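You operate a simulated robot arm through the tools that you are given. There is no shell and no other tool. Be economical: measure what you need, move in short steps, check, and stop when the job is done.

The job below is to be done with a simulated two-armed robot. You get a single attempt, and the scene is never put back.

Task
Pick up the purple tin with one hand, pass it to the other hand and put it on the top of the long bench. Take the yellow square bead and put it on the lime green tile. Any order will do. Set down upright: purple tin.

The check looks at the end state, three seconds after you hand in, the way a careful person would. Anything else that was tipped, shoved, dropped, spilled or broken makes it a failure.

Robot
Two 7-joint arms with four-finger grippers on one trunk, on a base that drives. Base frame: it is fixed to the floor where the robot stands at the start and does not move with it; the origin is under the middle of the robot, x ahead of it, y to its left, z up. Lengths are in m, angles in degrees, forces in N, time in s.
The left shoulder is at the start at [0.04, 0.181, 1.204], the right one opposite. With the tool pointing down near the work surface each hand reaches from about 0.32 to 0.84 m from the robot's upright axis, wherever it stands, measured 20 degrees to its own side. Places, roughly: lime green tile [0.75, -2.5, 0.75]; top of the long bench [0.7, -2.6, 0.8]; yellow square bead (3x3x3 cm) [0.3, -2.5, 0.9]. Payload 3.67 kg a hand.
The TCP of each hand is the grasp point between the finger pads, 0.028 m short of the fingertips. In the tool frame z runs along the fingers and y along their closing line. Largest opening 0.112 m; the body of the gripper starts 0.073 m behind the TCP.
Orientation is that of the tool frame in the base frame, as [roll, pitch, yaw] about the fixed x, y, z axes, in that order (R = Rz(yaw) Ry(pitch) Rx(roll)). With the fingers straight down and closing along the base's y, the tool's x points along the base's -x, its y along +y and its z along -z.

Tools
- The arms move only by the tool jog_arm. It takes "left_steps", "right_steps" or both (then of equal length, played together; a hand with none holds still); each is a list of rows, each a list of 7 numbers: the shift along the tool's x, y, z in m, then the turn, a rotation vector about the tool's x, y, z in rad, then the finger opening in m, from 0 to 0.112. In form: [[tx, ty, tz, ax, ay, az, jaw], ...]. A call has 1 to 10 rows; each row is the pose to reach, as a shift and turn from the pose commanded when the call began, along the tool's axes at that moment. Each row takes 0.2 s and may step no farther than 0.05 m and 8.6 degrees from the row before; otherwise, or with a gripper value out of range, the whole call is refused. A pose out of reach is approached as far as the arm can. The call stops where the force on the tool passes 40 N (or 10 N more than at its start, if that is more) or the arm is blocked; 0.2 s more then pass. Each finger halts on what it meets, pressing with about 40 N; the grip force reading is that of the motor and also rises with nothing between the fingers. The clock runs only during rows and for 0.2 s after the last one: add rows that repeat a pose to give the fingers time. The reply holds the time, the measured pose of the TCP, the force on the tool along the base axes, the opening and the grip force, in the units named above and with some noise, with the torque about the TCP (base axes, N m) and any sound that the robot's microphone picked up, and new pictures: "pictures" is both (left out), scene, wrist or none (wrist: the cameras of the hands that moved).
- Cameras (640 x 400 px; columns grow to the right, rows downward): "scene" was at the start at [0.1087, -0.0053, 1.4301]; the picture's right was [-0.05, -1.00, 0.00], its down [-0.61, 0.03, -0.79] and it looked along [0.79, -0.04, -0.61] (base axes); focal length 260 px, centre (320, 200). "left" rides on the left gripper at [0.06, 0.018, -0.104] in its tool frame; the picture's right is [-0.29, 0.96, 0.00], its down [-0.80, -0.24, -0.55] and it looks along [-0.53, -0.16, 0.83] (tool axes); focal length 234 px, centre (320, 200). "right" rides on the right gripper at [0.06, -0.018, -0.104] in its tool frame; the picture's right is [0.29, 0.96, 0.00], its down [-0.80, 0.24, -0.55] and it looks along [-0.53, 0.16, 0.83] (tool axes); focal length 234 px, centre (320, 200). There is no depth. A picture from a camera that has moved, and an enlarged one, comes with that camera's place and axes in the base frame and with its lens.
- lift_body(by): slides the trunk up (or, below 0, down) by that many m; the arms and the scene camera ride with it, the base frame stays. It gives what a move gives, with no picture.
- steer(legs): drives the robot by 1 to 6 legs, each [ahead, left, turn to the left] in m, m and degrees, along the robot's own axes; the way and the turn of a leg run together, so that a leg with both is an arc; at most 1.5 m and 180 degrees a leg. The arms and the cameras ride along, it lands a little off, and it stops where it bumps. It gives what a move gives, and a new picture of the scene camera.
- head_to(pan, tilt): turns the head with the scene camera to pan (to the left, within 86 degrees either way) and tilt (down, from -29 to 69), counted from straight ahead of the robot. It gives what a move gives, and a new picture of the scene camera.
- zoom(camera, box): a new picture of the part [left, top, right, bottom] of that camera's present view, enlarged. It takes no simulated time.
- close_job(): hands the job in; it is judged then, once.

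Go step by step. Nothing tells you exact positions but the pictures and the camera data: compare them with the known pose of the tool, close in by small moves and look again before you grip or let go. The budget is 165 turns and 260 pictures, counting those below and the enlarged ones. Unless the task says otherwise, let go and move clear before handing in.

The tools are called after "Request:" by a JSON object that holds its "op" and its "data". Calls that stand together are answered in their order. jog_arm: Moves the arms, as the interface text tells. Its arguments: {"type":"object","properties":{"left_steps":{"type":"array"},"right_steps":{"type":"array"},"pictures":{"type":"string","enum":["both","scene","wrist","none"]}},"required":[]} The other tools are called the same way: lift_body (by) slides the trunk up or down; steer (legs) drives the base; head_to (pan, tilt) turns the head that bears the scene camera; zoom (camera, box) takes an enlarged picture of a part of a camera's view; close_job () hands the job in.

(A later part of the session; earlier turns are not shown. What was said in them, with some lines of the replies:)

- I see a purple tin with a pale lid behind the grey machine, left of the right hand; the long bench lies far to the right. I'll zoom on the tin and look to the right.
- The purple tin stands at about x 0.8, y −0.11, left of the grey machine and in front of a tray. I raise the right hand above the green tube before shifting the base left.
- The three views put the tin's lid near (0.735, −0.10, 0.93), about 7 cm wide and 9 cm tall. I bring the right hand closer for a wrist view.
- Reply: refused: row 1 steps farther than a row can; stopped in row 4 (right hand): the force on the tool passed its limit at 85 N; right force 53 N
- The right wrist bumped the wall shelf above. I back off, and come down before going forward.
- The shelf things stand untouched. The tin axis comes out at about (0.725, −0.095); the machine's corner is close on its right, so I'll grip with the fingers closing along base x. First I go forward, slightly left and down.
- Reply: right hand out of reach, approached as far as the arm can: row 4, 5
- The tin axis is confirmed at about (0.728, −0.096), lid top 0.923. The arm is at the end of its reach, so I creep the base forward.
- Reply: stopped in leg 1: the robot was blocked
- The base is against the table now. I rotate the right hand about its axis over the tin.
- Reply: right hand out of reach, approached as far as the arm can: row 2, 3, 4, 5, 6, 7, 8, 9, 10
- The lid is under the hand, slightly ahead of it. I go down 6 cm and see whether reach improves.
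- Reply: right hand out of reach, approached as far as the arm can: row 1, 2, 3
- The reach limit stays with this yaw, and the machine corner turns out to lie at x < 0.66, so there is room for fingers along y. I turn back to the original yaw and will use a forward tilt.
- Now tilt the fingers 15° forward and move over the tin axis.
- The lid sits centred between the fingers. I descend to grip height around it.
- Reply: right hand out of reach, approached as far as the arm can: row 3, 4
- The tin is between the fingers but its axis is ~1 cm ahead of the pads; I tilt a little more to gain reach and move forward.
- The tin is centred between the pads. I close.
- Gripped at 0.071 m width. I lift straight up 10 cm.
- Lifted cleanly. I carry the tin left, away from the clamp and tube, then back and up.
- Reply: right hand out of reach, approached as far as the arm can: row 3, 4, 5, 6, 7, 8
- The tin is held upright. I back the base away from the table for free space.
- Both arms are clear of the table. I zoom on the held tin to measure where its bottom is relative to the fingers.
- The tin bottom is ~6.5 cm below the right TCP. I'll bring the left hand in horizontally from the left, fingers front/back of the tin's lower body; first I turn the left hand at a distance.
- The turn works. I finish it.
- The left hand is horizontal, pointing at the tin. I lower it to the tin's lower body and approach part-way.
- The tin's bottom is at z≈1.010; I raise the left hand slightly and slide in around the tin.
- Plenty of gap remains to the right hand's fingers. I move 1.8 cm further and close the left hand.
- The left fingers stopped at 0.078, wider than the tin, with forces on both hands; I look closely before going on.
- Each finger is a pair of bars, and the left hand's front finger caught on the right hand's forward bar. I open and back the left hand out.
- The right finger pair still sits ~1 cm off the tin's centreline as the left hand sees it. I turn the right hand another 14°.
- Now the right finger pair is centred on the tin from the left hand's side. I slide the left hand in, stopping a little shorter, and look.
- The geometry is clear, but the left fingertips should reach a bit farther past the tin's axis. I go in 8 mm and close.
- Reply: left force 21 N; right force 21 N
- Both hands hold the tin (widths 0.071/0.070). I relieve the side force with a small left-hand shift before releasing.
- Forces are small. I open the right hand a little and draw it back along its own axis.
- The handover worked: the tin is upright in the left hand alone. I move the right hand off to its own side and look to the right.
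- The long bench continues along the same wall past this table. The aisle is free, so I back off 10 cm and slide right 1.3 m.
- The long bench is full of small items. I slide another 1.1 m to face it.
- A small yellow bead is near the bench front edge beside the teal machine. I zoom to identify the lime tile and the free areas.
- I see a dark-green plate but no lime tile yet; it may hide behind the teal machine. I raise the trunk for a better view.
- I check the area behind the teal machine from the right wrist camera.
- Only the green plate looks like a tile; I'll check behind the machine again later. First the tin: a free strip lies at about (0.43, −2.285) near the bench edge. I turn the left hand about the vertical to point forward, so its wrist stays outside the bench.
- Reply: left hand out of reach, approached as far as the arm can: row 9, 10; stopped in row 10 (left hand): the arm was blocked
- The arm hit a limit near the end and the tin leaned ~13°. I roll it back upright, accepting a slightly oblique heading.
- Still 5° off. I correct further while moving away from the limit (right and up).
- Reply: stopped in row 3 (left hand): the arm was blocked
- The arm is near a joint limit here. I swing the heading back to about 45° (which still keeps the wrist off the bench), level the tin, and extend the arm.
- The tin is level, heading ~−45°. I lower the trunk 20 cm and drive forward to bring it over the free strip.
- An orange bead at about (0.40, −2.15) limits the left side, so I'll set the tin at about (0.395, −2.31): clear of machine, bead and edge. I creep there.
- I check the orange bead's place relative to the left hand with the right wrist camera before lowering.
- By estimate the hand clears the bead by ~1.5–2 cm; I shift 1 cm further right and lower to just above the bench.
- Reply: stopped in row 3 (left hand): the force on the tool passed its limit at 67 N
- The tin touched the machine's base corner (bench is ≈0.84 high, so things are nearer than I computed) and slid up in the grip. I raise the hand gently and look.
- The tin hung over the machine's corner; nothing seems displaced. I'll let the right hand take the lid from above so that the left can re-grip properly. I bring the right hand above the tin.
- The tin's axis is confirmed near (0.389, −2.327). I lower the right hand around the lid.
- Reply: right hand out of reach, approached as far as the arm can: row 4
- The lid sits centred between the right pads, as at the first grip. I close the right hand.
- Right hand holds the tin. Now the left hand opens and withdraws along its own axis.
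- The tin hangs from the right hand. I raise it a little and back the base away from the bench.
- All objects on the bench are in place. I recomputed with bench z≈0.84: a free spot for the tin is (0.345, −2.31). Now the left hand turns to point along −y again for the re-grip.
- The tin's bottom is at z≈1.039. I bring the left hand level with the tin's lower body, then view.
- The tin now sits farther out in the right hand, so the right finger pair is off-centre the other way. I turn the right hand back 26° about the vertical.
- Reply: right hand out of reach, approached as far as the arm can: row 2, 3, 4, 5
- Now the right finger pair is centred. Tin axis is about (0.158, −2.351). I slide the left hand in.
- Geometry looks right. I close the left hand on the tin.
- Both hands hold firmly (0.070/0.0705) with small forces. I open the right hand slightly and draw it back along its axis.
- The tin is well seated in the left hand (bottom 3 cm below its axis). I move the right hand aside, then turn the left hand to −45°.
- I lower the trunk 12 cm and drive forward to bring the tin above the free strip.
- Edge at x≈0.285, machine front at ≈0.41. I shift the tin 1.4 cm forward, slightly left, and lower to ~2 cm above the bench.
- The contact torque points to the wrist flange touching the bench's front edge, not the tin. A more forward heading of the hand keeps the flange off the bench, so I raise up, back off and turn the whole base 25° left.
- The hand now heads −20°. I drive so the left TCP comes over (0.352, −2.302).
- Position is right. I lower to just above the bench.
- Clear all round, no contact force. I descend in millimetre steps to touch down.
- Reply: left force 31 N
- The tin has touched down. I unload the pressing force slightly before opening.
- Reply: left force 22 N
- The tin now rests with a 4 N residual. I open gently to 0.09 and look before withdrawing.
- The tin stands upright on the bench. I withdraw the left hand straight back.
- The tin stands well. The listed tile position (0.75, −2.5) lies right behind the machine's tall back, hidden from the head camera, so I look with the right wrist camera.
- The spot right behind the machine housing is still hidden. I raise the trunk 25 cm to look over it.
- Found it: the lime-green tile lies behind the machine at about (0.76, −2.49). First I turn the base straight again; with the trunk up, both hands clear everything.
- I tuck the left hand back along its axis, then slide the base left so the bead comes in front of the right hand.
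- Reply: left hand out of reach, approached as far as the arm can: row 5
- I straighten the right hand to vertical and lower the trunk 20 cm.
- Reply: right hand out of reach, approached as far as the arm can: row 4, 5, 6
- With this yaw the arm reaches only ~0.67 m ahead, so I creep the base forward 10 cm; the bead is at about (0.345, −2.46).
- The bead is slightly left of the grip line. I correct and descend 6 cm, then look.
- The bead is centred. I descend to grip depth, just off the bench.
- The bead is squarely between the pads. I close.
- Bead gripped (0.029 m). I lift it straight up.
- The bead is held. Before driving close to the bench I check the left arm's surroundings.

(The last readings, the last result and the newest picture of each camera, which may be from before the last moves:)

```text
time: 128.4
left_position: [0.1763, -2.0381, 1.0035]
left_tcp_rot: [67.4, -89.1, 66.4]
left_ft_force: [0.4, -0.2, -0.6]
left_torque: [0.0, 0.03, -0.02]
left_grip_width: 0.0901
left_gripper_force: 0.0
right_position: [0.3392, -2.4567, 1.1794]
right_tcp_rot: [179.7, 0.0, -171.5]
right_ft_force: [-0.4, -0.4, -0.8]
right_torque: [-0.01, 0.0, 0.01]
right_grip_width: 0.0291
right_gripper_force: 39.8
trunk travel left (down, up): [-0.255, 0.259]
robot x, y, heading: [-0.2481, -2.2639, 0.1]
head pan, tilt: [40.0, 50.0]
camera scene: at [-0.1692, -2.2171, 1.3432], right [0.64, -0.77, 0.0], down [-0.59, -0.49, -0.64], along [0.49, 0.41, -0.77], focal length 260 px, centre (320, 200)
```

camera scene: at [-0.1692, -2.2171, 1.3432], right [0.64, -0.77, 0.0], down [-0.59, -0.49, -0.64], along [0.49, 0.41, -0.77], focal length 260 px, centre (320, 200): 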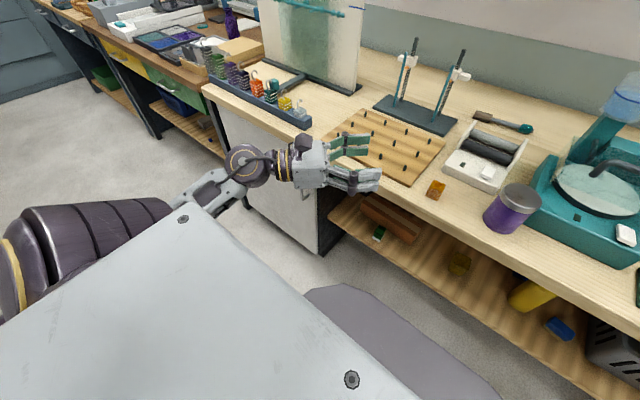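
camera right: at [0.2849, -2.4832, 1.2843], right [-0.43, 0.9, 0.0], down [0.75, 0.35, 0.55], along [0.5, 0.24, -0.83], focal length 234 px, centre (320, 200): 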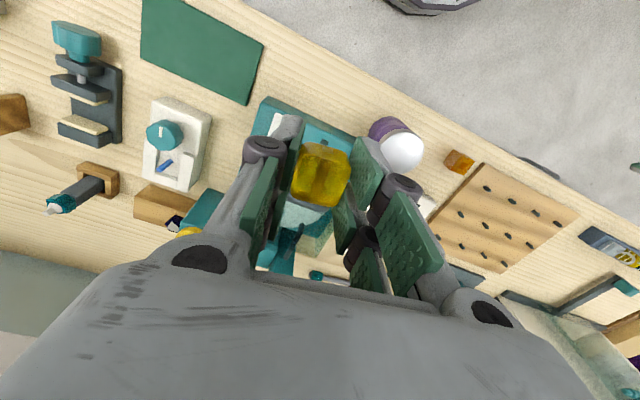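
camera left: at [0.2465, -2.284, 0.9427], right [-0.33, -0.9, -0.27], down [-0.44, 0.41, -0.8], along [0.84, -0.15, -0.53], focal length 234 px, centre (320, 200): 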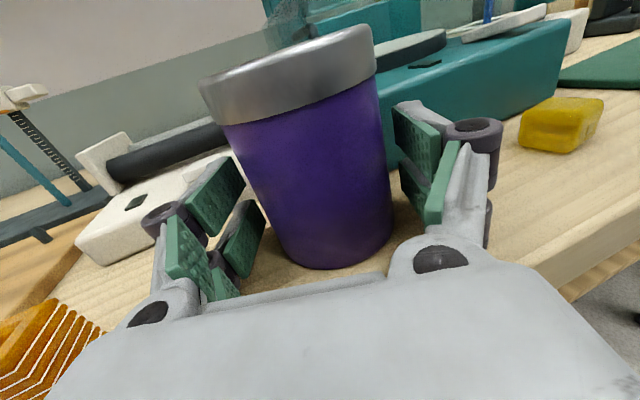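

The left arm is clear for moving ahead. I raise the right hand and shift it right, to stay off the beaker, then drive close to the bench.

Request:
{"op": "jog_arm", "data": {"right_steps": [[0, -0.03, -0.03, 0, 0, 0, 0.015], [0.005, -0.06, -0.06, 0, 0, 0, 0.015], [0.01, -0.09, -0.08, 0, 0, 0, 0.015]], "pictures": "none"}}

Request:
{"op": "steer", "data": {"legs": [[0.12, 0.05, 0], [0.09, 0, 0]]}}

Request:
{"op": "head_to", "data": {"pan": -15, "tilt": 30}}

```text
time: 129.2
left_position: [0.1755, -2.0387, 1.0049]
left_tcp_rot: [66.3, -89.1, 67.6]
left_ft_force: [0.3, -0.3, 0.0]
left_torque: [0.03, -0.01, 0.03]
left_grip_width: 0.09
left_gripper_force: 0.1
right_position: [0.3414, -2.5482, 1.2606]
right_tcp_rot: [179.7, 0.1, -171.4]
right_ft_force: [0.0, 0.3, -0.4]
right_torque: [0.04, 0.0, 0.01]
right_grip_width: 0.0295
right_gripper_force: 39.4
trunk travel left (down, up): [-0.255, 0.259]
robot x, y, heading: [-0.2501, -2.2664, 0.0]
head pan, tilt: [40.0, 50.0]
```

```text
time: 131.2
left_position: [0.3866, -1.9877, 1.0031]
left_tcp_rot: [72.4, -89.1, 61.4]
left_ft_force: [0.0, 1.2, 0.0]
left_torque: [-0.03, -0.01, -0.04]
left_grip_width: 0.0901
left_gripper_force: 0.1
right_position: [0.5507, -2.4982, 1.2592]
right_tcp_rot: [179.6, -0.1, -171.6]
right_ft_force: [0.2, -1.1, -0.8]
right_torque: [0.02, 0.04, 0.0]
right_grip_width: 0.0293
right_gripper_force: 40.5
trunk travel left (down, up): [-0.255, 0.259]
robot x, y, heading: [-0.0384, -2.2134, -0.3]
head pan, tilt: [40.0, 50.0]
camera scene: at [0.0415, -2.1663, 1.3431], right [0.64, -0.77, 0.0], down [-0.59, -0.49, -0.64], along [0.49, 0.41, -0.77], focal length 260 px, centre (320, 200)
```

scene: 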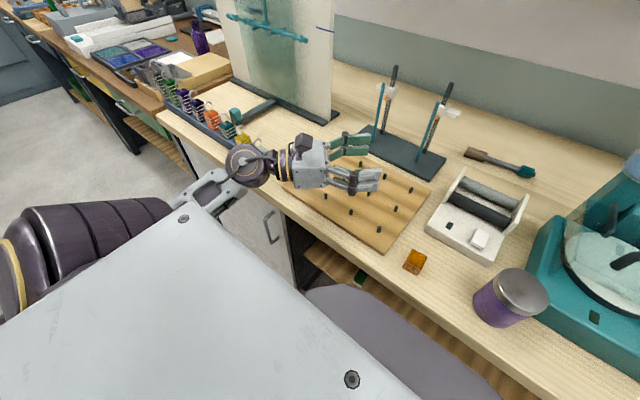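

```text
time: 132.5
left_position: [0.3852, -1.988, 1.0024]
left_tcp_rot: [67.7, -89.2, 66.1]
left_ft_force: [0.0, -0.4, 0.8]
left_torque: [-0.04, -0.02, 0.0]
left_grip_width: 0.0901
left_gripper_force: 0.2
right_position: [0.5492, -2.4981, 1.2601]
right_tcp_rot: [179.8, 0.0, -171.6]
right_ft_force: [0.6, 0.3, -0.8]
right_torque: [0.02, 0.02, -0.02]
right_grip_width: 0.0295
right_gripper_force: 40.1
trunk travel left (down, up): [-0.255, 0.259]
robot x, y, heading: [-0.039, -2.2125, -0.1]
head pan, tilt: [-15.0, 30.0]
camera scene: at [0.0679, -2.2394, 1.3727], right [-0.26, -0.97, 0.0], down [-0.48, 0.13, -0.87], along [0.84, -0.23, -0.5], focal length 260 px, centre (320, 200)
```

scene: 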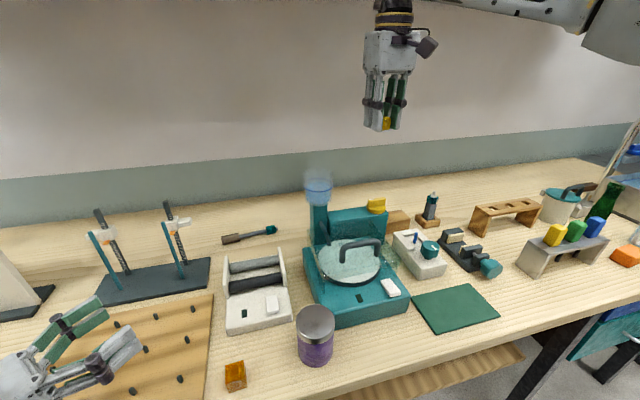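

I turn the right hand counter-clockwise (about 75°), which should extend its reach and keep it slim beside the beaker.

Request:
{"op": "jog_arm", "data": {"right_steps": [[0, 0, 0.01, 0, 0, -0.145, 0.015], [0, 0, 0.02, 0, 0, -0.29, 0.015], [0, 0, 0.03, 0, 0, -0.435, 0.015], [0, 0, 0.04, 0, 0, -0.58, 0.015], [0, 0, 0.05, 0, 0, -0.725, 0.015], [0, 0, 0.06, 0, 0, -0.87, 0.015], [0, 0, 0.06, 0, 0, -1.015, 0.015], [0, 0, 0.06, 0, 0, -1.16, 0.015], [0, 0, 0.06, 0, 0, -1.305, 0.015]]}}

```text
time: 134.5
left_position: [0.385, -1.9873, 1.0048]
left_tcp_rot: [63.3, -89.1, 70.4]
left_ft_force: [-0.5, 1.1, -0.3]
left_torque: [0.0, -0.02, 0.02]
left_grip_width: 0.0898
left_gripper_force: 0.0
right_position: [0.306, -2.3106, 1.2156]
right_tcp_rot: [-179.4, -0.7, -100.4]
right_ft_force: [0.2, 0.1, -0.9]
right_torque: [-0.03, -0.02, 0.04]
right_grip_width: 0.0292
right_gripper_force: 40.5
right hand out of reach, approached as far as the arm can: row 3, 4, 5, 6, 7, 8, 9
trunk travel left (down, up): [-0.255, 0.259]
robot x, y, heading: [-0.0409, -2.2137, -0.2]
head pan, tilt: [-15.0, 30.0]
camera scene: at [0.0668, -2.2384, 1.3728], right [-0.26, -0.97, 0.0], down [-0.48, 0.13, -0.87], along [0.84, -0.23, -0.5], focal length 260 px, centre (320, 200)
camera right: at [0.3128, -2.3705, 1.3216], right [-0.99, -0.11, -0.01], down [-0.1, 0.84, 0.54], along [-0.05, 0.54, -0.84], focal length 234 px, centre (320, 200)
```

scene: 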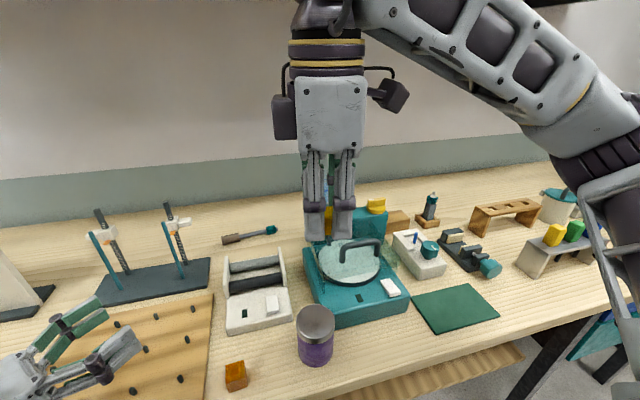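
right: 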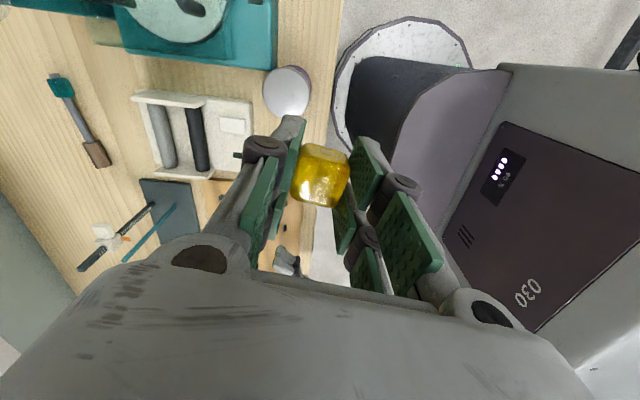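

That direction reduces reach; I turn back to the original yaw.

Request:
{"op": "jog_arm", "data": {"right_steps": [[0, 0, -0.01, 0, 0, 0.145, 0.015], [0, 0, -0.02, 0, 0, 0.29, 0.015], [0, 0, -0.03, 0, 0, 0.435, 0.015], [0, 0, -0.04, 0, 0, 0.58, 0.015], [0, 0, -0.04, 0, 0, 0.725, 0.015], [0, 0, -0.04, 0, 0, 0.87, 0.015], [0, 0, -0.04, 0, 0, 1.015, 0.015], [0, 0, -0.04, 0, 0, 1.16, 0.015], [0, 0, -0.04, 0, 0, 1.305, 0.015], [0, 0, -0.04, 0, 0, 1.45, 0.015]], "pictures": "scene"}}

```text
time: 136.7
left_position: [0.385, -1.9873, 1.0051]
left_tcp_rot: [67.0, -89.1, 66.7]
left_ft_force: [-0.9, 0.0, -0.3]
left_torque: [-0.03, 0.03, -0.02]
left_grip_width: 0.0897
left_gripper_force: 0.1
right_position: [0.3028, -2.3169, 1.2493]
right_tcp_rot: [-179.2, 0.5, 176.2]
right_ft_force: [0.2, 0.9, -0.9]
right_torque: [0.01, 0.0, 0.01]
right_grip_width: 0.0291
right_gripper_force: 39.6
trunk travel left (down, up): [-0.255, 0.259]
robot x, y, heading: [-0.0426, -2.2145, 0.1]
head pan, tilt: [-15.0, 30.0]
camera scene: at [0.0677, -2.2393, 1.3727], right [-0.26, -0.97, 0.0], down [-0.48, 0.13, -0.87], along [0.84, -0.23, -0.5], focal length 260 px, centre (320, 200)
```

scene: 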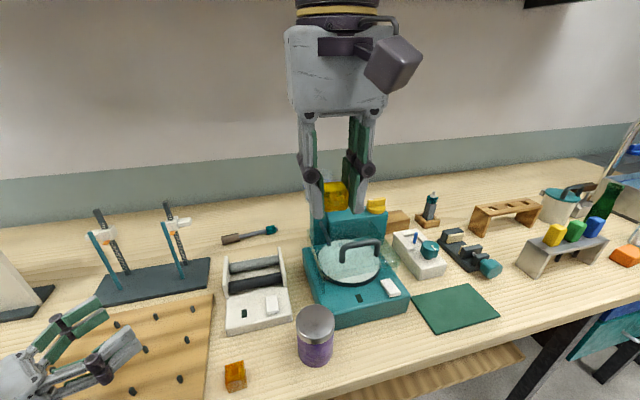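

I move right, then forward past the beaker at z≈1.17 to test the reach toward the tile.

Request:
{"op": "jog_arm", "data": {"right_steps": [[0, -0.045, 0.01, 0, 0, 0, 0.015], [0, -0.09, 0.03, 0, 0, 0, 0.015], [0, -0.135, 0.05, 0, 0, 0, 0.015], [0, -0.18, 0.07, 0, 0, 0, 0.015], [0, -0.215, 0.08, 0, 0, 0, 0.015], [-0.045, -0.215, 0.08, 0, 0, 0, 0.015], [-0.09, -0.215, 0.08, 0, 0, 0, 0.015], [-0.135, -0.215, 0.08, 0, 0, 0, 0.015], [-0.18, -0.215, 0.08, 0, 0, 0, 0.015], [-0.225, -0.215, 0.08, 0, 0, 0, 0.015]], "pictures": "none"}}

Request:
{"op": "jog_arm", "data": {"right_steps": [[-0.045, 0, 0, 0, 0, 0, 0.015], [-0.09, 0, 0, 0, 0, 0, 0.015], [-0.135, 0, 0, 0, 0, 0, 0.015], [-0.18, 0, 0, 0, 0, 0, 0.015]]}}

```text
time: 138.9
left_position: [0.3881, -1.9879, 1.0026]
left_tcp_rot: [72.6, -89.1, 61.0]
left_ft_force: [0.2, 0.5, -0.8]
left_torque: [-0.01, 0.02, -0.02]
left_grip_width: 0.0899
left_gripper_force: 0.1
right_position: [0.5172, -2.5486, 1.1728]
right_tcp_rot: [-179.2, 0.3, 176.5]
right_ft_force: [1.3, -0.9, -0.2]
right_torque: [0.01, 0.05, 0.0]
right_grip_width: 0.0293
right_gripper_force: 40.8
trunk travel left (down, up): [-0.255, 0.259]
robot x, y, heading: [-0.0428, -2.2144, -0.2]
head pan, tilt: [-15.0, 30.0]
```

```text
time: 139.9
left_position: [0.3898, -1.9872, 1.0022]
left_tcp_rot: [81.7, -89.1, 52.1]
left_ft_force: [1.2, 0.6, -1.0]
left_torque: [-0.04, 0.02, -0.05]
left_grip_width: 0.09
left_gripper_force: 0.0
right_position: [0.6622, -2.5673, 1.1547]
right_tcp_rot: [-178.7, 0.1, 176.4]
right_ft_force: [0.6, 5.2, 7.2]
right_torque: [-0.3, 0.04, 0.02]
right_grip_width: 0.029
right_gripper_force: 40.4
right hand out of reach, approached as far as the arm can: row 4
trunk travel left (down, up): [-0.255, 0.259]
robot x, y, heading: [-0.0433, -2.2164, -0.0]
head pan, tilt: [-15.0, 30.0]
camera scene: at [0.0726, -2.2402, 1.372], right [-0.26, -0.97, 0.0], down [-0.49, 0.13, -0.86], along [0.83, -0.23, -0.5], focal length 260 px, centre (320, 200)
camera right: at [0.6027, -2.5785, 1.2598], right [-0.23, 0.97, -0.02], down [0.81, 0.2, 0.55], along [0.54, 0.11, -0.84], focal length 234 px, centre (320, 200)
```

scene: 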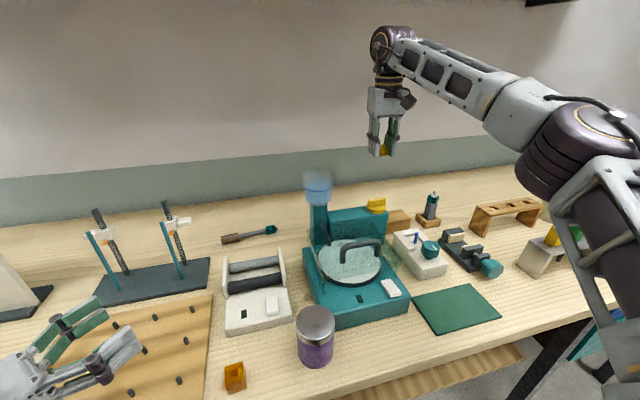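
right: 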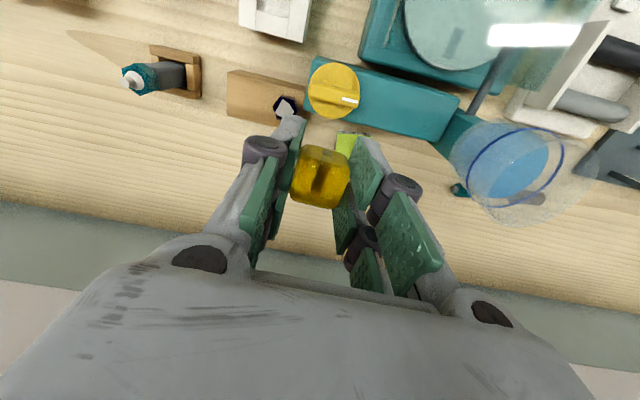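

Reach improves when the target lies farther to the right. The camera side must not face the machine housing, so I back out slightly, raise the left hand, and shift the base left and a little ahead.

Request:
{"op": "jog_arm", "data": {"right_steps": [[0.03, 0, -0.02, 0, 0, 0, 0.015], [0.06, 0, -0.03, 0, 0, 0, 0.015]], "pictures": "none"}}

Request:
{"op": "jog_arm", "data": {"left_steps": [[0.03, 0, 0, 0, 0, 0, 0.09], [0.06, 0, 0, 0, 0, 0, 0.09], [0.09, 0, 0, 0, 0, 0, 0.09], [0.12, 0, 0, 0, 0, 0, 0.09]], "pictures": "none"}}

Request:
{"op": "head_to", "data": {"pan": 30, "tilt": 40}}

```text
time: 140.5
left_position: [0.3851, -1.9871, 1.0043]
left_tcp_rot: [64.5, -89.1, 69.1]
left_ft_force: [0.3, 0.1, -0.4]
left_torque: [0.0, -0.02, 0.01]
left_grip_width: 0.09
left_gripper_force: 0.0
right_position: [0.5977, -2.5605, 1.1909]
right_tcp_rot: [-179.2, 0.5, 176.5]
right_ft_force: [0.4, -0.5, -0.7]
right_torque: [-0.02, 0.0, 0.0]
right_grip_width: 0.0293
right_gripper_force: 40.4
trunk travel left (down, up): [-0.255, 0.259]
robot x, y, heading: [-0.0428, -2.219, -0.3]
head pan, tilt: [-15.0, 30.0]
```

```text
time: 141.5
left_position: [0.412, -1.973, 1.1237]
left_tcp_rot: [68.7, -89.1, 65.0]
left_ft_force: [-0.4, -0.8, 0.1]
left_torque: [0.03, 0.0, -0.01]
left_grip_width: 0.0901
left_gripper_force: 0.1
left hand out of reach, approached as far as the arm can: row 1, 2, 3, 4
right_position: [0.5977, -2.5612, 1.1919]
right_tcp_rot: [-179.2, 0.4, 176.6]
right_ft_force: [0.2, 0.5, 0.4]
right_torque: [0.03, -0.03, 0.01]
right_grip_width: 0.0294
right_gripper_force: 40.3
trunk travel left (down, up): [-0.255, 0.259]
robot x, y, heading: [-0.0398, -2.2177, -0.1]
head pan, tilt: [-15.0, 30.0]
```

```text
time: 142.6
left_position: [0.4122, -1.9719, 1.1231]
left_tcp_rot: [68.0, -89.0, 65.6]
left_ft_force: [-0.3, -0.1, -0.2]
left_torque: [0.03, 0.0, -0.01]
left_grip_width: 0.0902
left_gripper_force: 0.2
right_position: [0.5986, -2.5626, 1.1928]
right_tcp_rot: [-179.2, 0.4, 176.6]
right_ft_force: [0.8, 0.3, 0.6]
right_torque: [0.0, -0.02, -0.01]
right_grip_width: 0.0293
right_gripper_force: 40.6
trunk travel left (down, up): [-0.255, 0.259]
robot x, y, heading: [-0.0433, -2.2151, 0.0]
head pan, tilt: [30.0, 40.0]
camera scene: at [0.0545, -2.1736, 1.3574], right [0.5, -0.87, 0.0], down [-0.56, -0.32, -0.77], along [0.66, 0.38, -0.64], focal length 260 px, centre (320, 200)
```

scene: 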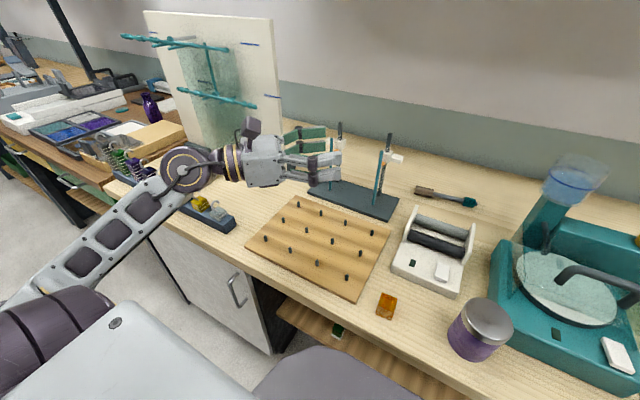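

The left arm is clear. The hand's camera must face away from the housing, so I turn the right hand clockwise (first 80°), staying at height.

Request:
{"op": "jog_arm", "data": {"right_steps": [[0, 0, 0, 0, 0, 0.148, 0.015], [0, 0, 0, 0, 0, 0.296, 0.015], [0, 0, 0, 0, 0, 0.444, 0.015], [0, 0, 0, 0, 0, 0.592, 0.015], [0, 0, 0, 0, 0, 0.74, 0.015], [0, 0, 0, 0, 0, 0.888, 0.015], [0, 0, 0, 0, 0, 1.036, 0.015], [0, 0, 0, 0, 0, 1.184, 0.015], [0, 0, 0, 0, 0, 1.332, 0.015], [0, 0, 0, 0, 0, 1.48, 0.015]], "pictures": "none"}}

Request:
{"op": "jog_arm", "data": {"right_steps": [[0, 0, 0, 0, 0, 0.148, 0.015], [0, 0, 0, 0, 0, 0.296, 0.015], [0, 0, 0, 0, 0, 0.444, 0.015], [0, 0, 0, 0, 0, 0.592, 0.015], [0, 0, 0, 0, 0, 0.74, 0.015], [0, 0, 0, 0, 0, 0.888, 0.015], [0, 0, 0, 0, 0, 1.036, 0.015], [0, 0, 0, 0, 0, 1.184, 0.015], [0, 0, 0, 0, 0, 1.332, 0.015], [0, 0, 0, 0, 0, 1.48, 0.015]], "pictures": "wrist"}}

```text
time: 144.8
left_position: [0.4118, -1.9715, 1.1223]
left_tcp_rot: [67.9, -89.1, 65.7]
left_ft_force: [0.6, -0.5, -0.1]
left_torque: [0.03, 0.0, 0.0]
left_grip_width: 0.09
left_gripper_force: 0.0
right_position: [0.5984, -2.5624, 1.1918]
right_tcp_rot: [179.7, 0.7, 91.6]
right_ft_force: [-0.5, -1.1, -1.8]
right_torque: [0.03, -0.02, 0.01]
right_grip_width: 0.0292
right_gripper_force: 39.9
trunk travel left (down, up): [-0.255, 0.259]
robot x, y, heading: [-0.0425, -2.2113, -0.4]
head pan, tilt: [30.0, 40.0]
```

```text
time: 147.0
left_position: [0.4114, -1.9723, 1.1234]
left_tcp_rot: [67.9, -89.2, 65.9]
left_ft_force: [0.5, -0.3, 0.1]
left_torque: [-0.03, -0.03, 0.02]
left_grip_width: 0.0902
left_gripper_force: 0.1
right_position: [0.5994, -2.5617, 1.1913]
right_tcp_rot: [179.2, -0.3, 6.7]
right_ft_force: [0.1, 0.2, -0.6]
right_torque: [-0.02, 0.0, -0.01]
right_grip_width: 0.0293
right_gripper_force: 40.1
trunk travel left (down, up): [-0.255, 0.259]
robot x, y, heading: [-0.0414, -2.2133, -0.0]
head pan, tilt: [30.0, 40.0]
camera right: at [0.6562, -2.5354, 1.2964], right [0.4, -0.92, 0.02], down [-0.77, -0.32, 0.55], along [-0.5, -0.23, -0.83], focal length 234 px, centre (320, 200)
```

right: 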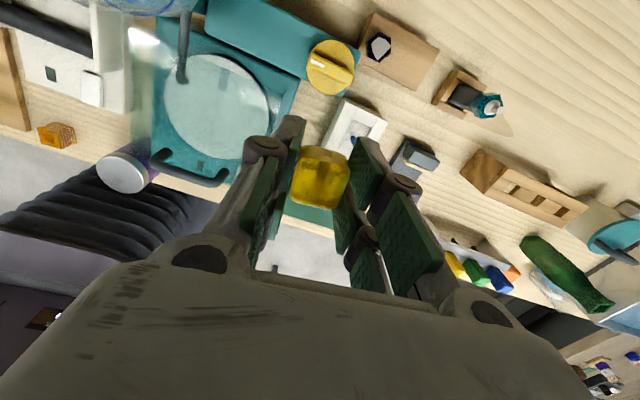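

The hand's camera now faces the wall side. I tilt the fingers 12° forward and advance at height, right of the beaker.

Request:
{"op": "jog_arm", "data": {"right_steps": [[0.03, 0, 0, 0, 0.1, 0, 0.015], [0.06, 0, 0, 0, 0.21, 0, 0.015], [0.09, 0, 0, 0, 0.21, 0, 0.015], [0.12, 0, 0.02, 0, 0.21, 0, 0.015], [0.15, 0, 0.04, 0, 0.21, 0, 0.015]]}}

```text
time: 148.2
left_position: [0.4106, -1.9713, 1.1239]
left_tcp_rot: [63.4, -89.1, 70.4]
left_ft_force: [-0.1, -0.1, 0.3]
left_torque: [0.04, -0.02, 0.01]
left_grip_width: 0.0903
left_gripper_force: 0.0
right_position: [0.7094, -2.5536, 1.1432]
right_tcp_rot: [179.1, -12.6, 7.0]
right_ft_force: [-1.2, 0.0, 0.2]
right_torque: [0.05, 0.0, 0.0]
right_grip_width: 0.0291
right_gripper_force: 40.0
right hand out of reach, approached as far as the arm can: row 4, 5
trunk travel left (down, up): [-0.255, 0.259]
robot x, y, heading: [-0.0442, -2.2135, -0.1]
head pan, tilt: [30.0, 40.0]
camera scene: at [0.0529, -2.1729, 1.3575], right [0.5, -0.87, 0.0], down [-0.56, -0.32, -0.77], along [0.66, 0.38, -0.64], focal length 260 px, centre (320, 200)
camera right: at [0.7437, -2.5283, 1.2584], right [0.39, -0.92, 0.08], down [-0.86, -0.34, 0.37], along [-0.31, -0.21, -0.93], focal length 234 px, centre (320, 200)
```

scene: 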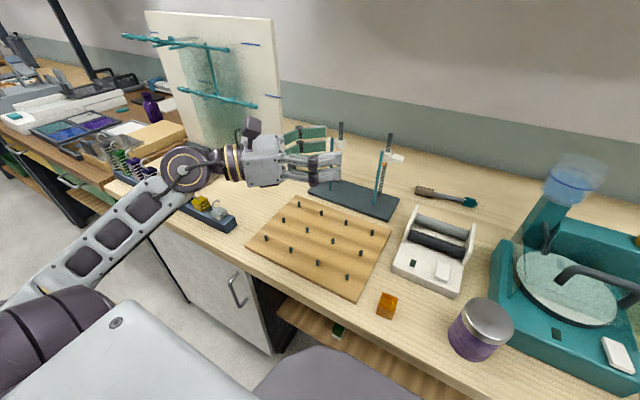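
right: 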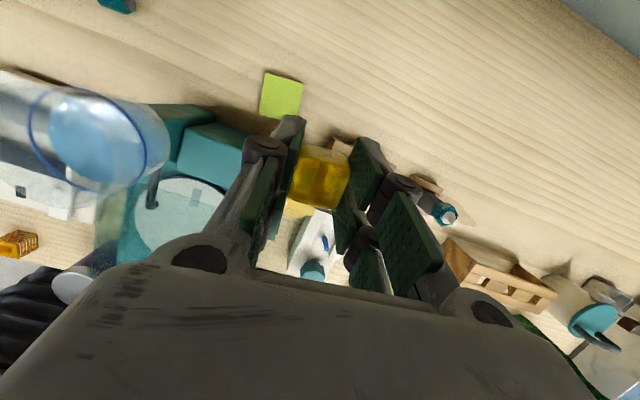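

The lime tile is now in clear view, centre about (0.742, −2.494), ~6–7 cm square. I creep the base ahead 4 cm and left 6 cm to bring the bead over it.

Request:
{"op": "steer", "data": {"legs": [[0.04, 0.055, 0]]}}

Request:
{"op": "zoom", "data": {"camera": "right", "box": [0, 0, 640, 400]}}

Request:
{"op": "head_to", "data": {"pan": -20, "tilt": 25}}

```text
time: 149.2
left_position: [0.4515, -1.9163, 1.123]
left_tcp_rot: [69.2, -89.0, 64.5]
left_ft_force: [-0.3, 0.9, -0.4]
left_torque: [-0.02, -0.03, -0.02]
left_grip_width: 0.0902
left_gripper_force: 0.0
right_position: [0.7519, -2.4964, 1.1427]
right_tcp_rot: [179.0, -12.5, 7.3]
right_ft_force: [1.2, 1.3, 0.4]
right_torque: [-0.06, 0.07, -0.01]
right_grip_width: 0.0293
right_gripper_force: 40.0
trunk travel left (down, up): [-0.255, 0.259]
robot x, y, heading: [0.0006, -2.1588, 0.1]
head pan, tilt: [30.0, 40.0]
camera scene: at [0.0952, -2.1183, 1.3573], right [0.5, -0.87, 0.0], down [-0.56, -0.32, -0.77], along [0.66, 0.38, -0.64], focal length 260 px, centre (320, 200)
```

scene: 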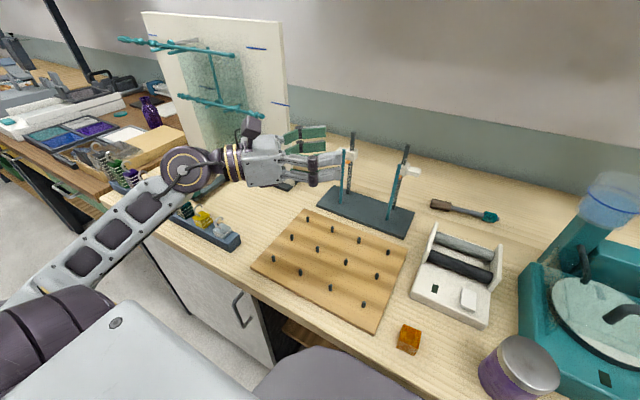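

```text
1.00 times, centred on (320, 200) of right (not enlarged: the box is as wide or as high as the picture)
camera zoom: at [0.786, -2.4724, 1.257], right [0.4, -0.92, 0.08], down [-0.86, -0.34, 0.37], along [-0.31, -0.21, -0.92], focal length 234 px, centre (320, 200)
```

zoom: 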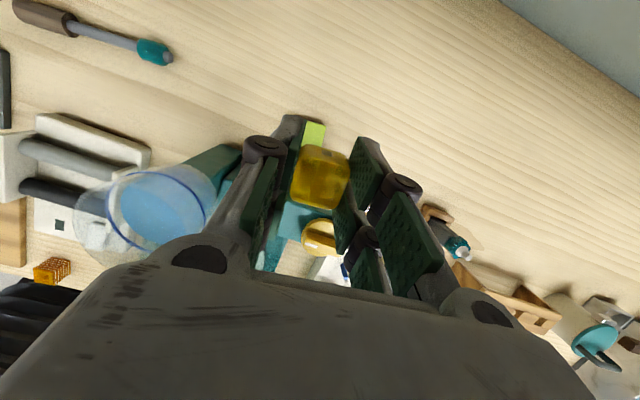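

```text
time: 150.4
left_position: [0.4525, -1.9182, 1.1227]
left_tcp_rot: [68.2, -89.0, 65.5]
left_ft_force: [-0.1, 0.1, 0.2]
left_torque: [0.03, 0.02, 0.02]
left_grip_width: 0.09
left_gripper_force: 0.0
right_position: [0.7522, -2.4988, 1.1431]
right_tcp_rot: [179.1, -12.5, 7.2]
right_ft_force: [0.0, -0.1, 0.0]
right_torque: [0.0, -0.01, 0.01]
right_grip_width: 0.029
right_gripper_force: 40.0
trunk travel left (down, up): [-0.255, 0.259]
robot x, y, heading: [-0.0007, -2.1592, -0.1]
head pan, tilt: [-20.0, 25.0]
camera scene: at [0.1073, -2.1932, 1.3807], right [-0.34, -0.94, 0.0], down [-0.4, 0.14, -0.91], along [0.85, -0.31, -0.42], focal length 260 px, centre (320, 200)
```

scene: 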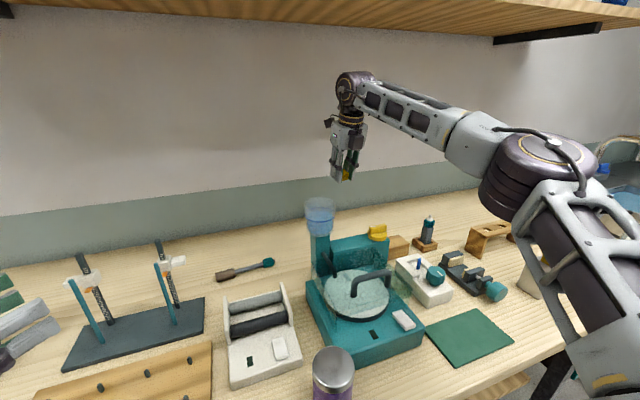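

The bead hangs over the tile. I lower the trunk 10 cm first.

Request:
{"op": "lift_body", "data": {"by": -0.1}}

Request:
{"op": "zoom", "data": {"camera": "right", "box": [0, 0, 640, 400]}}

Request:
{"op": "zoom", "data": {"camera": "scene", "box": [250, 60, 490, 210]}}

```text
time: 151.7
left_position: [0.4515, -1.9171, 1.0231]
left_tcp_rot: [67.1, -89.2, 66.6]
left_ft_force: [-0.1, 0.2, -0.2]
left_torque: [0.01, 0.03, 0.03]
left_grip_width: 0.0901
left_gripper_force: 0.0
right_position: [0.7503, -2.4985, 1.0436]
right_tcp_rot: [179.1, -12.5, 7.0]
right_ft_force: [-0.6, -0.2, 0.0]
right_torque: [0.0, 0.0, 0.0]
right_grip_width: 0.0293
right_gripper_force: 39.6
trunk travel left (down, up): [-0.155, 0.359]
robot x, y, heading: [-0.0003, -2.1613, -0.2]
head pan, tilt: [-20.0, 25.0]
```

```text
1.00 times, centred on (320, 200) of right (not enlarged: the box is as wide or as high as the picture)
camera zoom: at [0.7849, -2.4735, 1.1578], right [0.4, -0.92, 0.08], down [-0.86, -0.34, 0.37], along [-0.31, -0.21, -0.93], focal length 234 px, centre (320, 200)
```

zoom: 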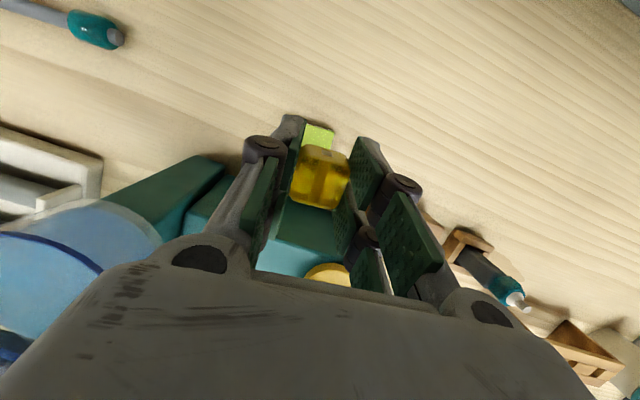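

```text
2.67 times, centred on (370, 135) of scene
camera zoom: at [0.1069, -2.1936, 1.2808], right [-0.34, -0.94, 0.0], down [-0.4, 0.15, -0.91], along [0.85, -0.31, -0.42], focal length 693 px, centre (187, 373)
```

zoom: 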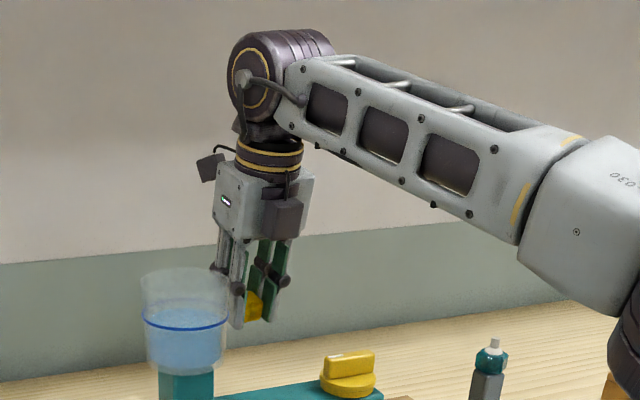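

The tile's right and far edges confirm its centre at about (0.75, −2.491); the bead is well placed. I lower the arm to ~3 cm above.

Request:
{"op": "jog_arm", "data": {"right_steps": [[-0.009, -0.004, 0.039, 0, 0, 0, 0.015], [-0.018, -0.007, 0.078, 0, 0, 0, 0.015], [-0.025, -0.007, 0.107, 0, 0, 0, 0.015], [-0.029, -0.007, 0.122, 0, 0, 0, 0.015]]}}

Request:
{"op": "zoom", "data": {"camera": "scene", "box": [250, 100, 490, 250]}}

```text
time: 152.7
left_position: [0.4513, -1.9183, 1.0233]
left_tcp_rot: [68.2, -89.1, 65.6]
left_ft_force: [-0.6, -0.1, 0.1]
left_torque: [0.01, 0.0, -0.01]
left_grip_width: 0.0902
left_gripper_force: 0.0
right_position: [0.7493, -2.4935, 0.9143]
right_tcp_rot: [179.2, -12.5, 7.1]
right_ft_force: [-0.3, 0.9, -0.7]
right_torque: [0.0, 0.0, -0.02]
right_grip_width: 0.0292
right_gripper_force: 39.9
trunk travel left (down, up): [-0.155, 0.359]
robot x, y, heading: [-0.0034, -2.1596, -0.1]
head pan, tilt: [-20.0, 25.0]
camera scene: at [0.1071, -2.1935, 1.2807], right [-0.34, -0.94, 0.0], down [-0.4, 0.15, -0.91], along [0.85, -0.31, -0.42], focal length 260 px, centre (320, 200)
camera right: at [0.7828, -2.4685, 1.0298], right [0.39, -0.92, 0.08], down [-0.86, -0.34, 0.37], along [-0.31, -0.21, -0.93], focal length 234 px, centre (320, 200)
```

scene: 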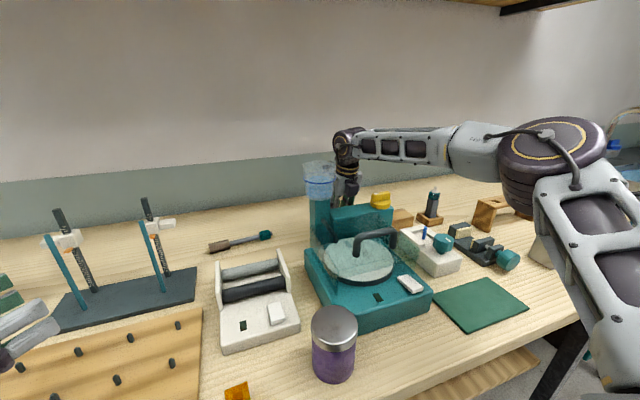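
right: 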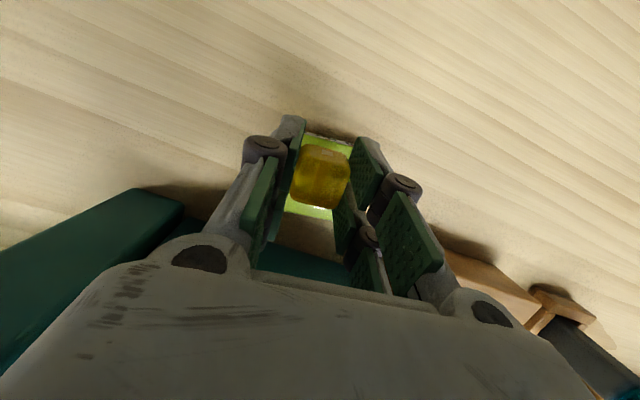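

```text
2.67 times, centred on (370, 175) of scene
camera zoom: at [0.1071, -2.1935, 1.2807], right [-0.34, -0.94, 0.0], down [-0.4, 0.15, -0.91], along [0.85, -0.31, -0.42], focal length 693 px, centre (187, 267)
```

zoom: 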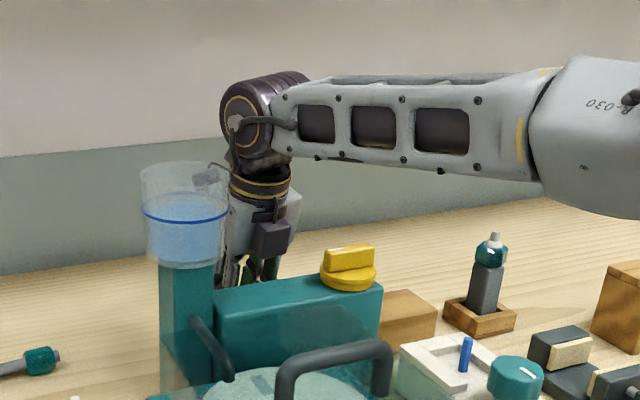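

The bead is centred over the tile with green visible on both sides. I lower the last centimetres gently.

Request:
{"op": "jog_arm", "data": {"right_steps": [[-0.002, 0, 0.01, 0, 0, 0, 0.015], [-0.004, 0, 0.018, 0, 0, 0, 0.015], [-0.005, 0, 0.022, 0, 0, 0, 0.015], [-0.0055, 0, 0.025, 0, 0, 0, 0.015]], "pictures": "wrist"}}

```text
time: 153.7
left_position: [0.4516, -1.9186, 1.0233]
left_tcp_rot: [62.3, -89.2, 71.3]
left_ft_force: [-0.1, 1.2, 1.0]
left_torque: [0.0, 0.02, 0.0]
left_grip_width: 0.0899
left_gripper_force: 0.0
right_position: [0.751, -2.4932, 0.9022]
right_tcp_rot: [179.3, -13.6, 7.0]
right_ft_force: [-4.9, 1.7, 15.7]
right_torque: [0.31, 0.48, 0.07]
right_grip_width: 0.0292
right_gripper_force: 40.0
trunk travel left (down, up): [-0.155, 0.359]
robot x, y, heading: [-0.0015, -2.1639, -0.1]
head pan, tilt: [-20.0, 25.0]
stopped in row 4 (right hand): the force on the tool passed its limit at 43 N (the readings are from after the stop); the commanded pose is now the measured one
camera right: at [0.7825, -2.4689, 1.0177], right [0.39, -0.92, 0.08], down [-0.87, -0.34, 0.35], along [-0.3, -0.21, -0.93], focal length 234 px, centre (320, 200)
```

right: 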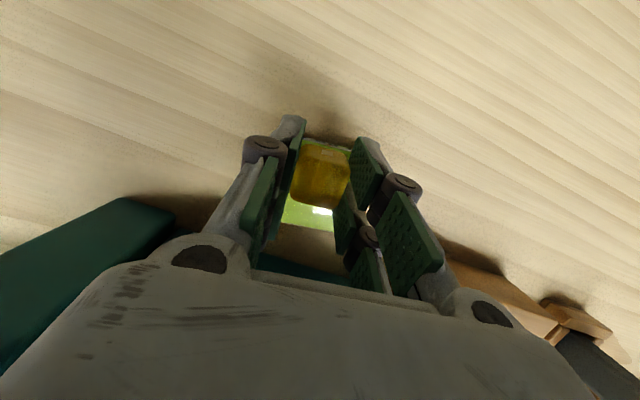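

The bead has met the tile (contact point lies under the bead's rear edge). I unload slightly and open gently.

Request:
{"op": "jog_arm", "data": {"right_steps": [[0, 0, 0, 0, 0, 0, 0.015], [0, 0, 0, 0, 0, 0, 0.031], [0, 0, 0, 0, 0, 0, 0.036], [0, 0, 0, 0, 0, 0, 0.045], [0, 0, 0, 0, 0, 0, 0.052]], "pictures": "wrist"}}

Request:
{"op": "zoom", "data": {"camera": "right", "box": [220, 90, 420, 240]}}

```text
time: 154.9
left_position: [0.4509, -1.917, 1.0245]
left_tcp_rot: [63.3, -89.1, 70.4]
left_ft_force: [0.6, 0.3, 0.6]
left_torque: [0.01, 0.0, 0.0]
left_grip_width: 0.0901
left_gripper_force: 0.1
right_position: [0.7491, -2.4942, 0.8981]
right_tcp_rot: [179.1, -13.1, 7.1]
right_ft_force: [-1.0, 0.8, 10.8]
right_torque: [-0.01, 0.24, 0.01]
right_grip_width: 0.0552
right_gripper_force: 2.8
trunk travel left (down, up): [-0.155, 0.359]
robot x, y, heading: [-0.0007, -2.1647, 0.0]
head pan, tilt: [-20.0, 25.0]
camera right: at [0.7821, -2.4693, 1.0131], right [0.39, -0.92, 0.08], down [-0.87, -0.34, 0.36], along [-0.3, -0.21, -0.93], focal length 234 px, centre (320, 200)
```

right: 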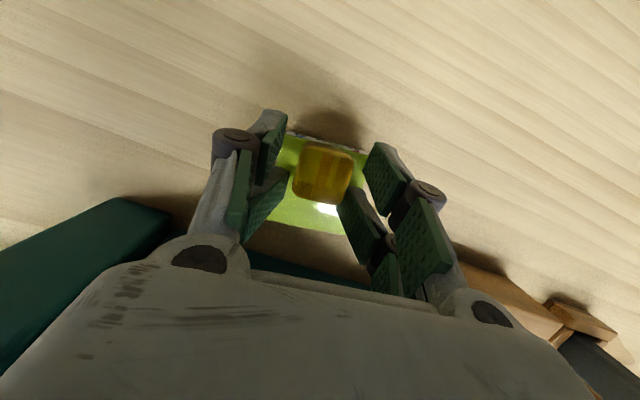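

```text
2.67 times, centred on (320, 165) of right
camera zoom: at [0.7821, -2.4693, 1.0131], right [0.39, -0.92, 0.08], down [-0.87, -0.34, 0.36], along [-0.3, -0.21, -0.93], focal length 624 px, centre (320, 293)
```

zoom: 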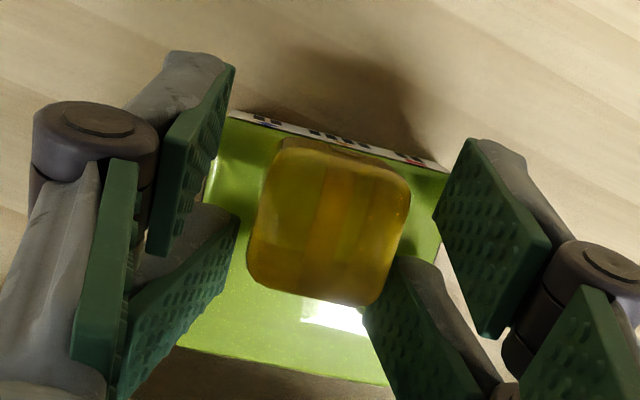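

The bead rests flat on the lime tile. I raise the hand straight up.

Request:
{"op": "jog_arm", "data": {"right_steps": [[0.001, 0, -0.005, 0, 0, 0, 0.055], [0.004, 0, -0.02, 0, 0, 0, 0.055], [0.011, 0, -0.05, 0, 0, 0, 0.055], [0.02, 0, -0.09, 0, 0, 0, 0.055], [0.028, 0, -0.13, 0, 0, 0, 0.055]], "pictures": "wrist"}}

Request:
{"op": "zoom", "data": {"camera": "right", "box": [220, 60, 460, 210]}}

```text
time: 156.1
left_position: [0.4517, -1.9174, 1.0231]
left_tcp_rot: [67.0, -89.2, 66.7]
left_ft_force: [0.3, 0.1, 0.1]
left_torque: [0.0, 0.04, -0.02]
left_grip_width: 0.0901
left_gripper_force: 0.0
right_position: [0.7467, -2.4916, 1.0304]
right_tcp_rot: [179.2, -13.2, 7.2]
right_ft_force: [0.5, -0.4, 0.2]
right_torque: [0.03, 0.0, -0.02]
right_grip_width: 0.0552
right_gripper_force: 0.1
trunk travel left (down, up): [-0.155, 0.359]
robot x, y, heading: [-0.0035, -2.1591, -0.3]
head pan, tilt: [-20.0, 25.0]
camera right: at [0.7801, -2.4672, 1.1454], right [0.39, -0.92, 0.08], down [-0.87, -0.34, 0.36], along [-0.3, -0.21, -0.93], focal length 234 px, centre (320, 200)
```

right: 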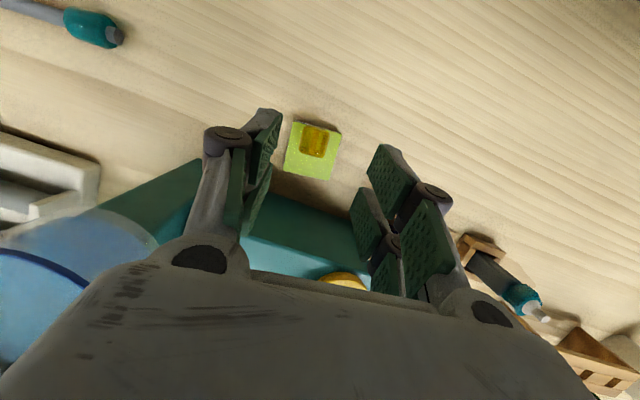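

```text
2.67 times, centred on (340, 135) of right
camera zoom: at [0.7801, -2.4672, 1.1454], right [0.39, -0.92, 0.08], down [-0.87, -0.34, 0.36], along [-0.3, -0.21, -0.93], focal length 624 px, centre (267, 373)
```

zoom: 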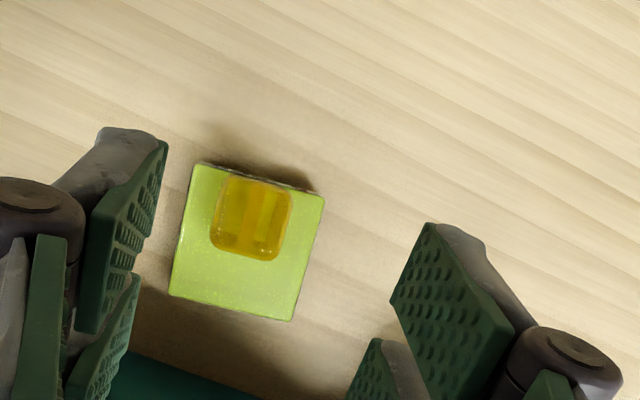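

The bead lies fully on the tile. I move the hand right, raise the trunk and back off for a final look.

Request:
{"op": "jog_arm", "data": {"right_steps": [[0.008, 0, -0.035, 0, 0, 0, 0.055], [0.015, 0.035, -0.06, 0, 0, 0, 0.055], [0.015, 0.07, -0.06, 0, 0, 0, 0.055]], "pictures": "none"}}

Request:
{"op": "lift_body", "data": {"by": 0.1}}

Request:
{"op": "steer", "data": {"legs": [[-0.4, 0, 0]]}}

Request:
{"op": "head_to", "data": {"pan": -20, "tilt": 35}}

```text
time: 156.9
left_position: [0.4521, -1.92, 1.0234]
left_tcp_rot: [70.7, -89.3, 63.1]
left_ft_force: [0.8, -0.3, -0.2]
left_torque: [-0.01, -0.01, 0.02]
left_grip_width: 0.09
left_gripper_force: 0.1
right_position: [0.747, -2.5616, 1.0908]
right_tcp_rot: [179.3, -13.2, 7.2]
right_ft_force: [-0.2, 0.2, 0.4]
right_torque: [0.05, -0.02, -0.02]
right_grip_width: 0.0551
right_gripper_force: 0.0
right hand out of reach, approached as far as the arm can: row 2, 3
trunk travel left (down, up): [-0.155, 0.359]
robot x, y, heading: [0.0003, -2.1629, 0.1]
head pan, tilt: [-20.0, 25.0]
```

```text
time: 158.2
left_position: [0.4512, -1.9187, 1.1231]
left_tcp_rot: [69.2, -89.1, 64.5]
left_ft_force: [0.4, -0.1, 0.7]
left_torque: [-0.02, 0.0, 0.02]
left_grip_width: 0.0899
left_gripper_force: 0.0
right_position: [0.7462, -2.5598, 1.1893]
right_tcp_rot: [179.2, -13.4, 6.9]
right_ft_force: [0.3, 0.6, -0.7]
right_torque: [0.0, -0.02, 0.03]
right_grip_width: 0.055
right_gripper_force: 0.0
trunk travel left (down, up): [-0.255, 0.259]
robot x, y, heading: [-0.0032, -2.1614, 0.1]
head pan, tilt: [-20.0, 25.0]
```

```text
time: 160.8
left_position: [0.05, -1.9171, 1.1237]
left_tcp_rot: [66.9, -89.1, 67.0]
left_ft_force: [0.0, -0.7, 0.3]
left_torque: [0.03, -0.01, -0.02]
left_grip_width: 0.0901
left_gripper_force: 0.1
right_position: [0.3471, -2.5597, 1.1908]
right_tcp_rot: [179.1, -13.4, 7.1]
right_ft_force: [1.1, -0.6, -0.4]
right_torque: [-0.03, 0.0, 0.0]
right_grip_width: 0.055
right_gripper_force: 0.0
trunk travel left (down, up): [-0.255, 0.259]
robot x, y, heading: [-0.3995, -2.1614, 0.3]
head pan, tilt: [-20.0, 25.0]
camera scene: at [-0.2936, -2.1932, 1.3807], right [-0.34, -0.94, 0.0], down [-0.4, 0.14, -0.91], along [0.85, -0.31, -0.42], focal length 260 px, centre (320, 200)
```

scene: 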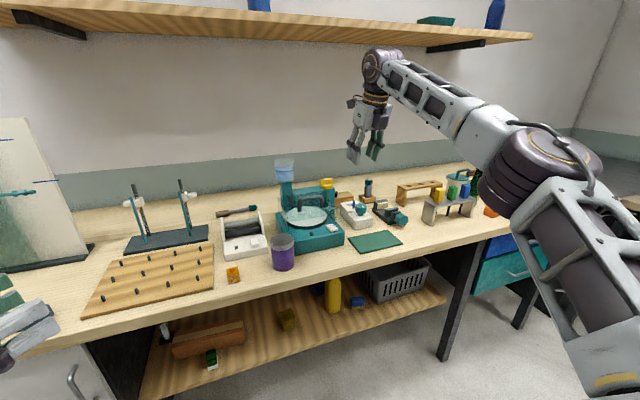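

```text
time: 161.5
left_position: [0.0511, -1.9169, 1.123]
left_tcp_rot: [67.9, -89.1, 65.8]
left_ft_force: [-0.6, 0.3, 1.1]
left_torque: [0.04, 0.01, 0.01]
left_grip_width: 0.09
left_gripper_force: 0.1
right_position: [0.3474, -2.5596, 1.1901]
right_tcp_rot: [179.2, -13.3, 7.1]
right_ft_force: [0.0, -0.9, -0.1]
right_torque: [0.01, -0.02, 0.03]
right_grip_width: 0.055
right_gripper_force: 0.0
trunk travel left (down, up): [-0.255, 0.259]
robot x, y, heading: [-0.4027, -2.1605, 0.1]
head pan, tilt: [-20.0, 35.0]
camera scene: at [-0.297, -2.1917, 1.365], right [-0.34, -0.94, 0.0], down [-0.54, 0.2, -0.82], along [0.77, -0.28, -0.57], focal length 260 px, centre (320, 200)
```

scene: 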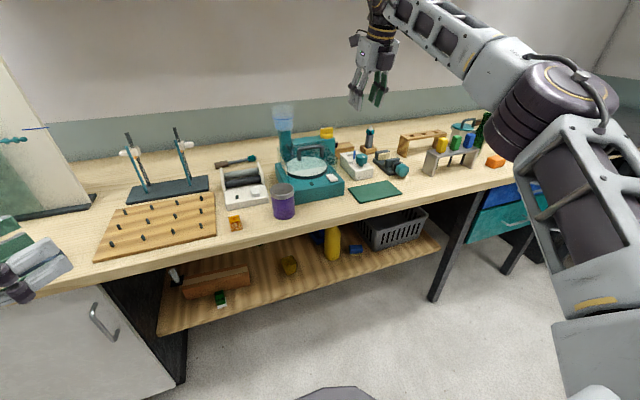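

The purple tin stands upright on the long bench and the yellow bead lies on the lime tile. Both hands are clear and the other items look undisturbed, so I hand in.

Request:
{"op": "close_job", "data": {}}

```text
The job is handed in.
```

The purple tin was passed from the right hand to the left and stands upright on the long bench. The yellow bead lies flat on the lime green tile, and the job is handed in.

Three contacts happened on the way that the check could pick up:
- **Wall shelf:** the right wrist bumped the shelf at the first table, with an 85 N peak. The mug and bowl on it still stood there afterwards.
- **Teal machine and bench edge:** while I was lowering the tin, it came down on the corner of the teal machine. The left wrist also touched the bench edge. The tin slid in the grip, so I handed it over a second time before setting it down.
- **Tile:** the bead and fingertips pressed on the tile as I set the bead down, with a 43 N peak. The bead ended up nearer the tile's far edge but fully on it.

In the last pictures nothing else looked tipped or moved.
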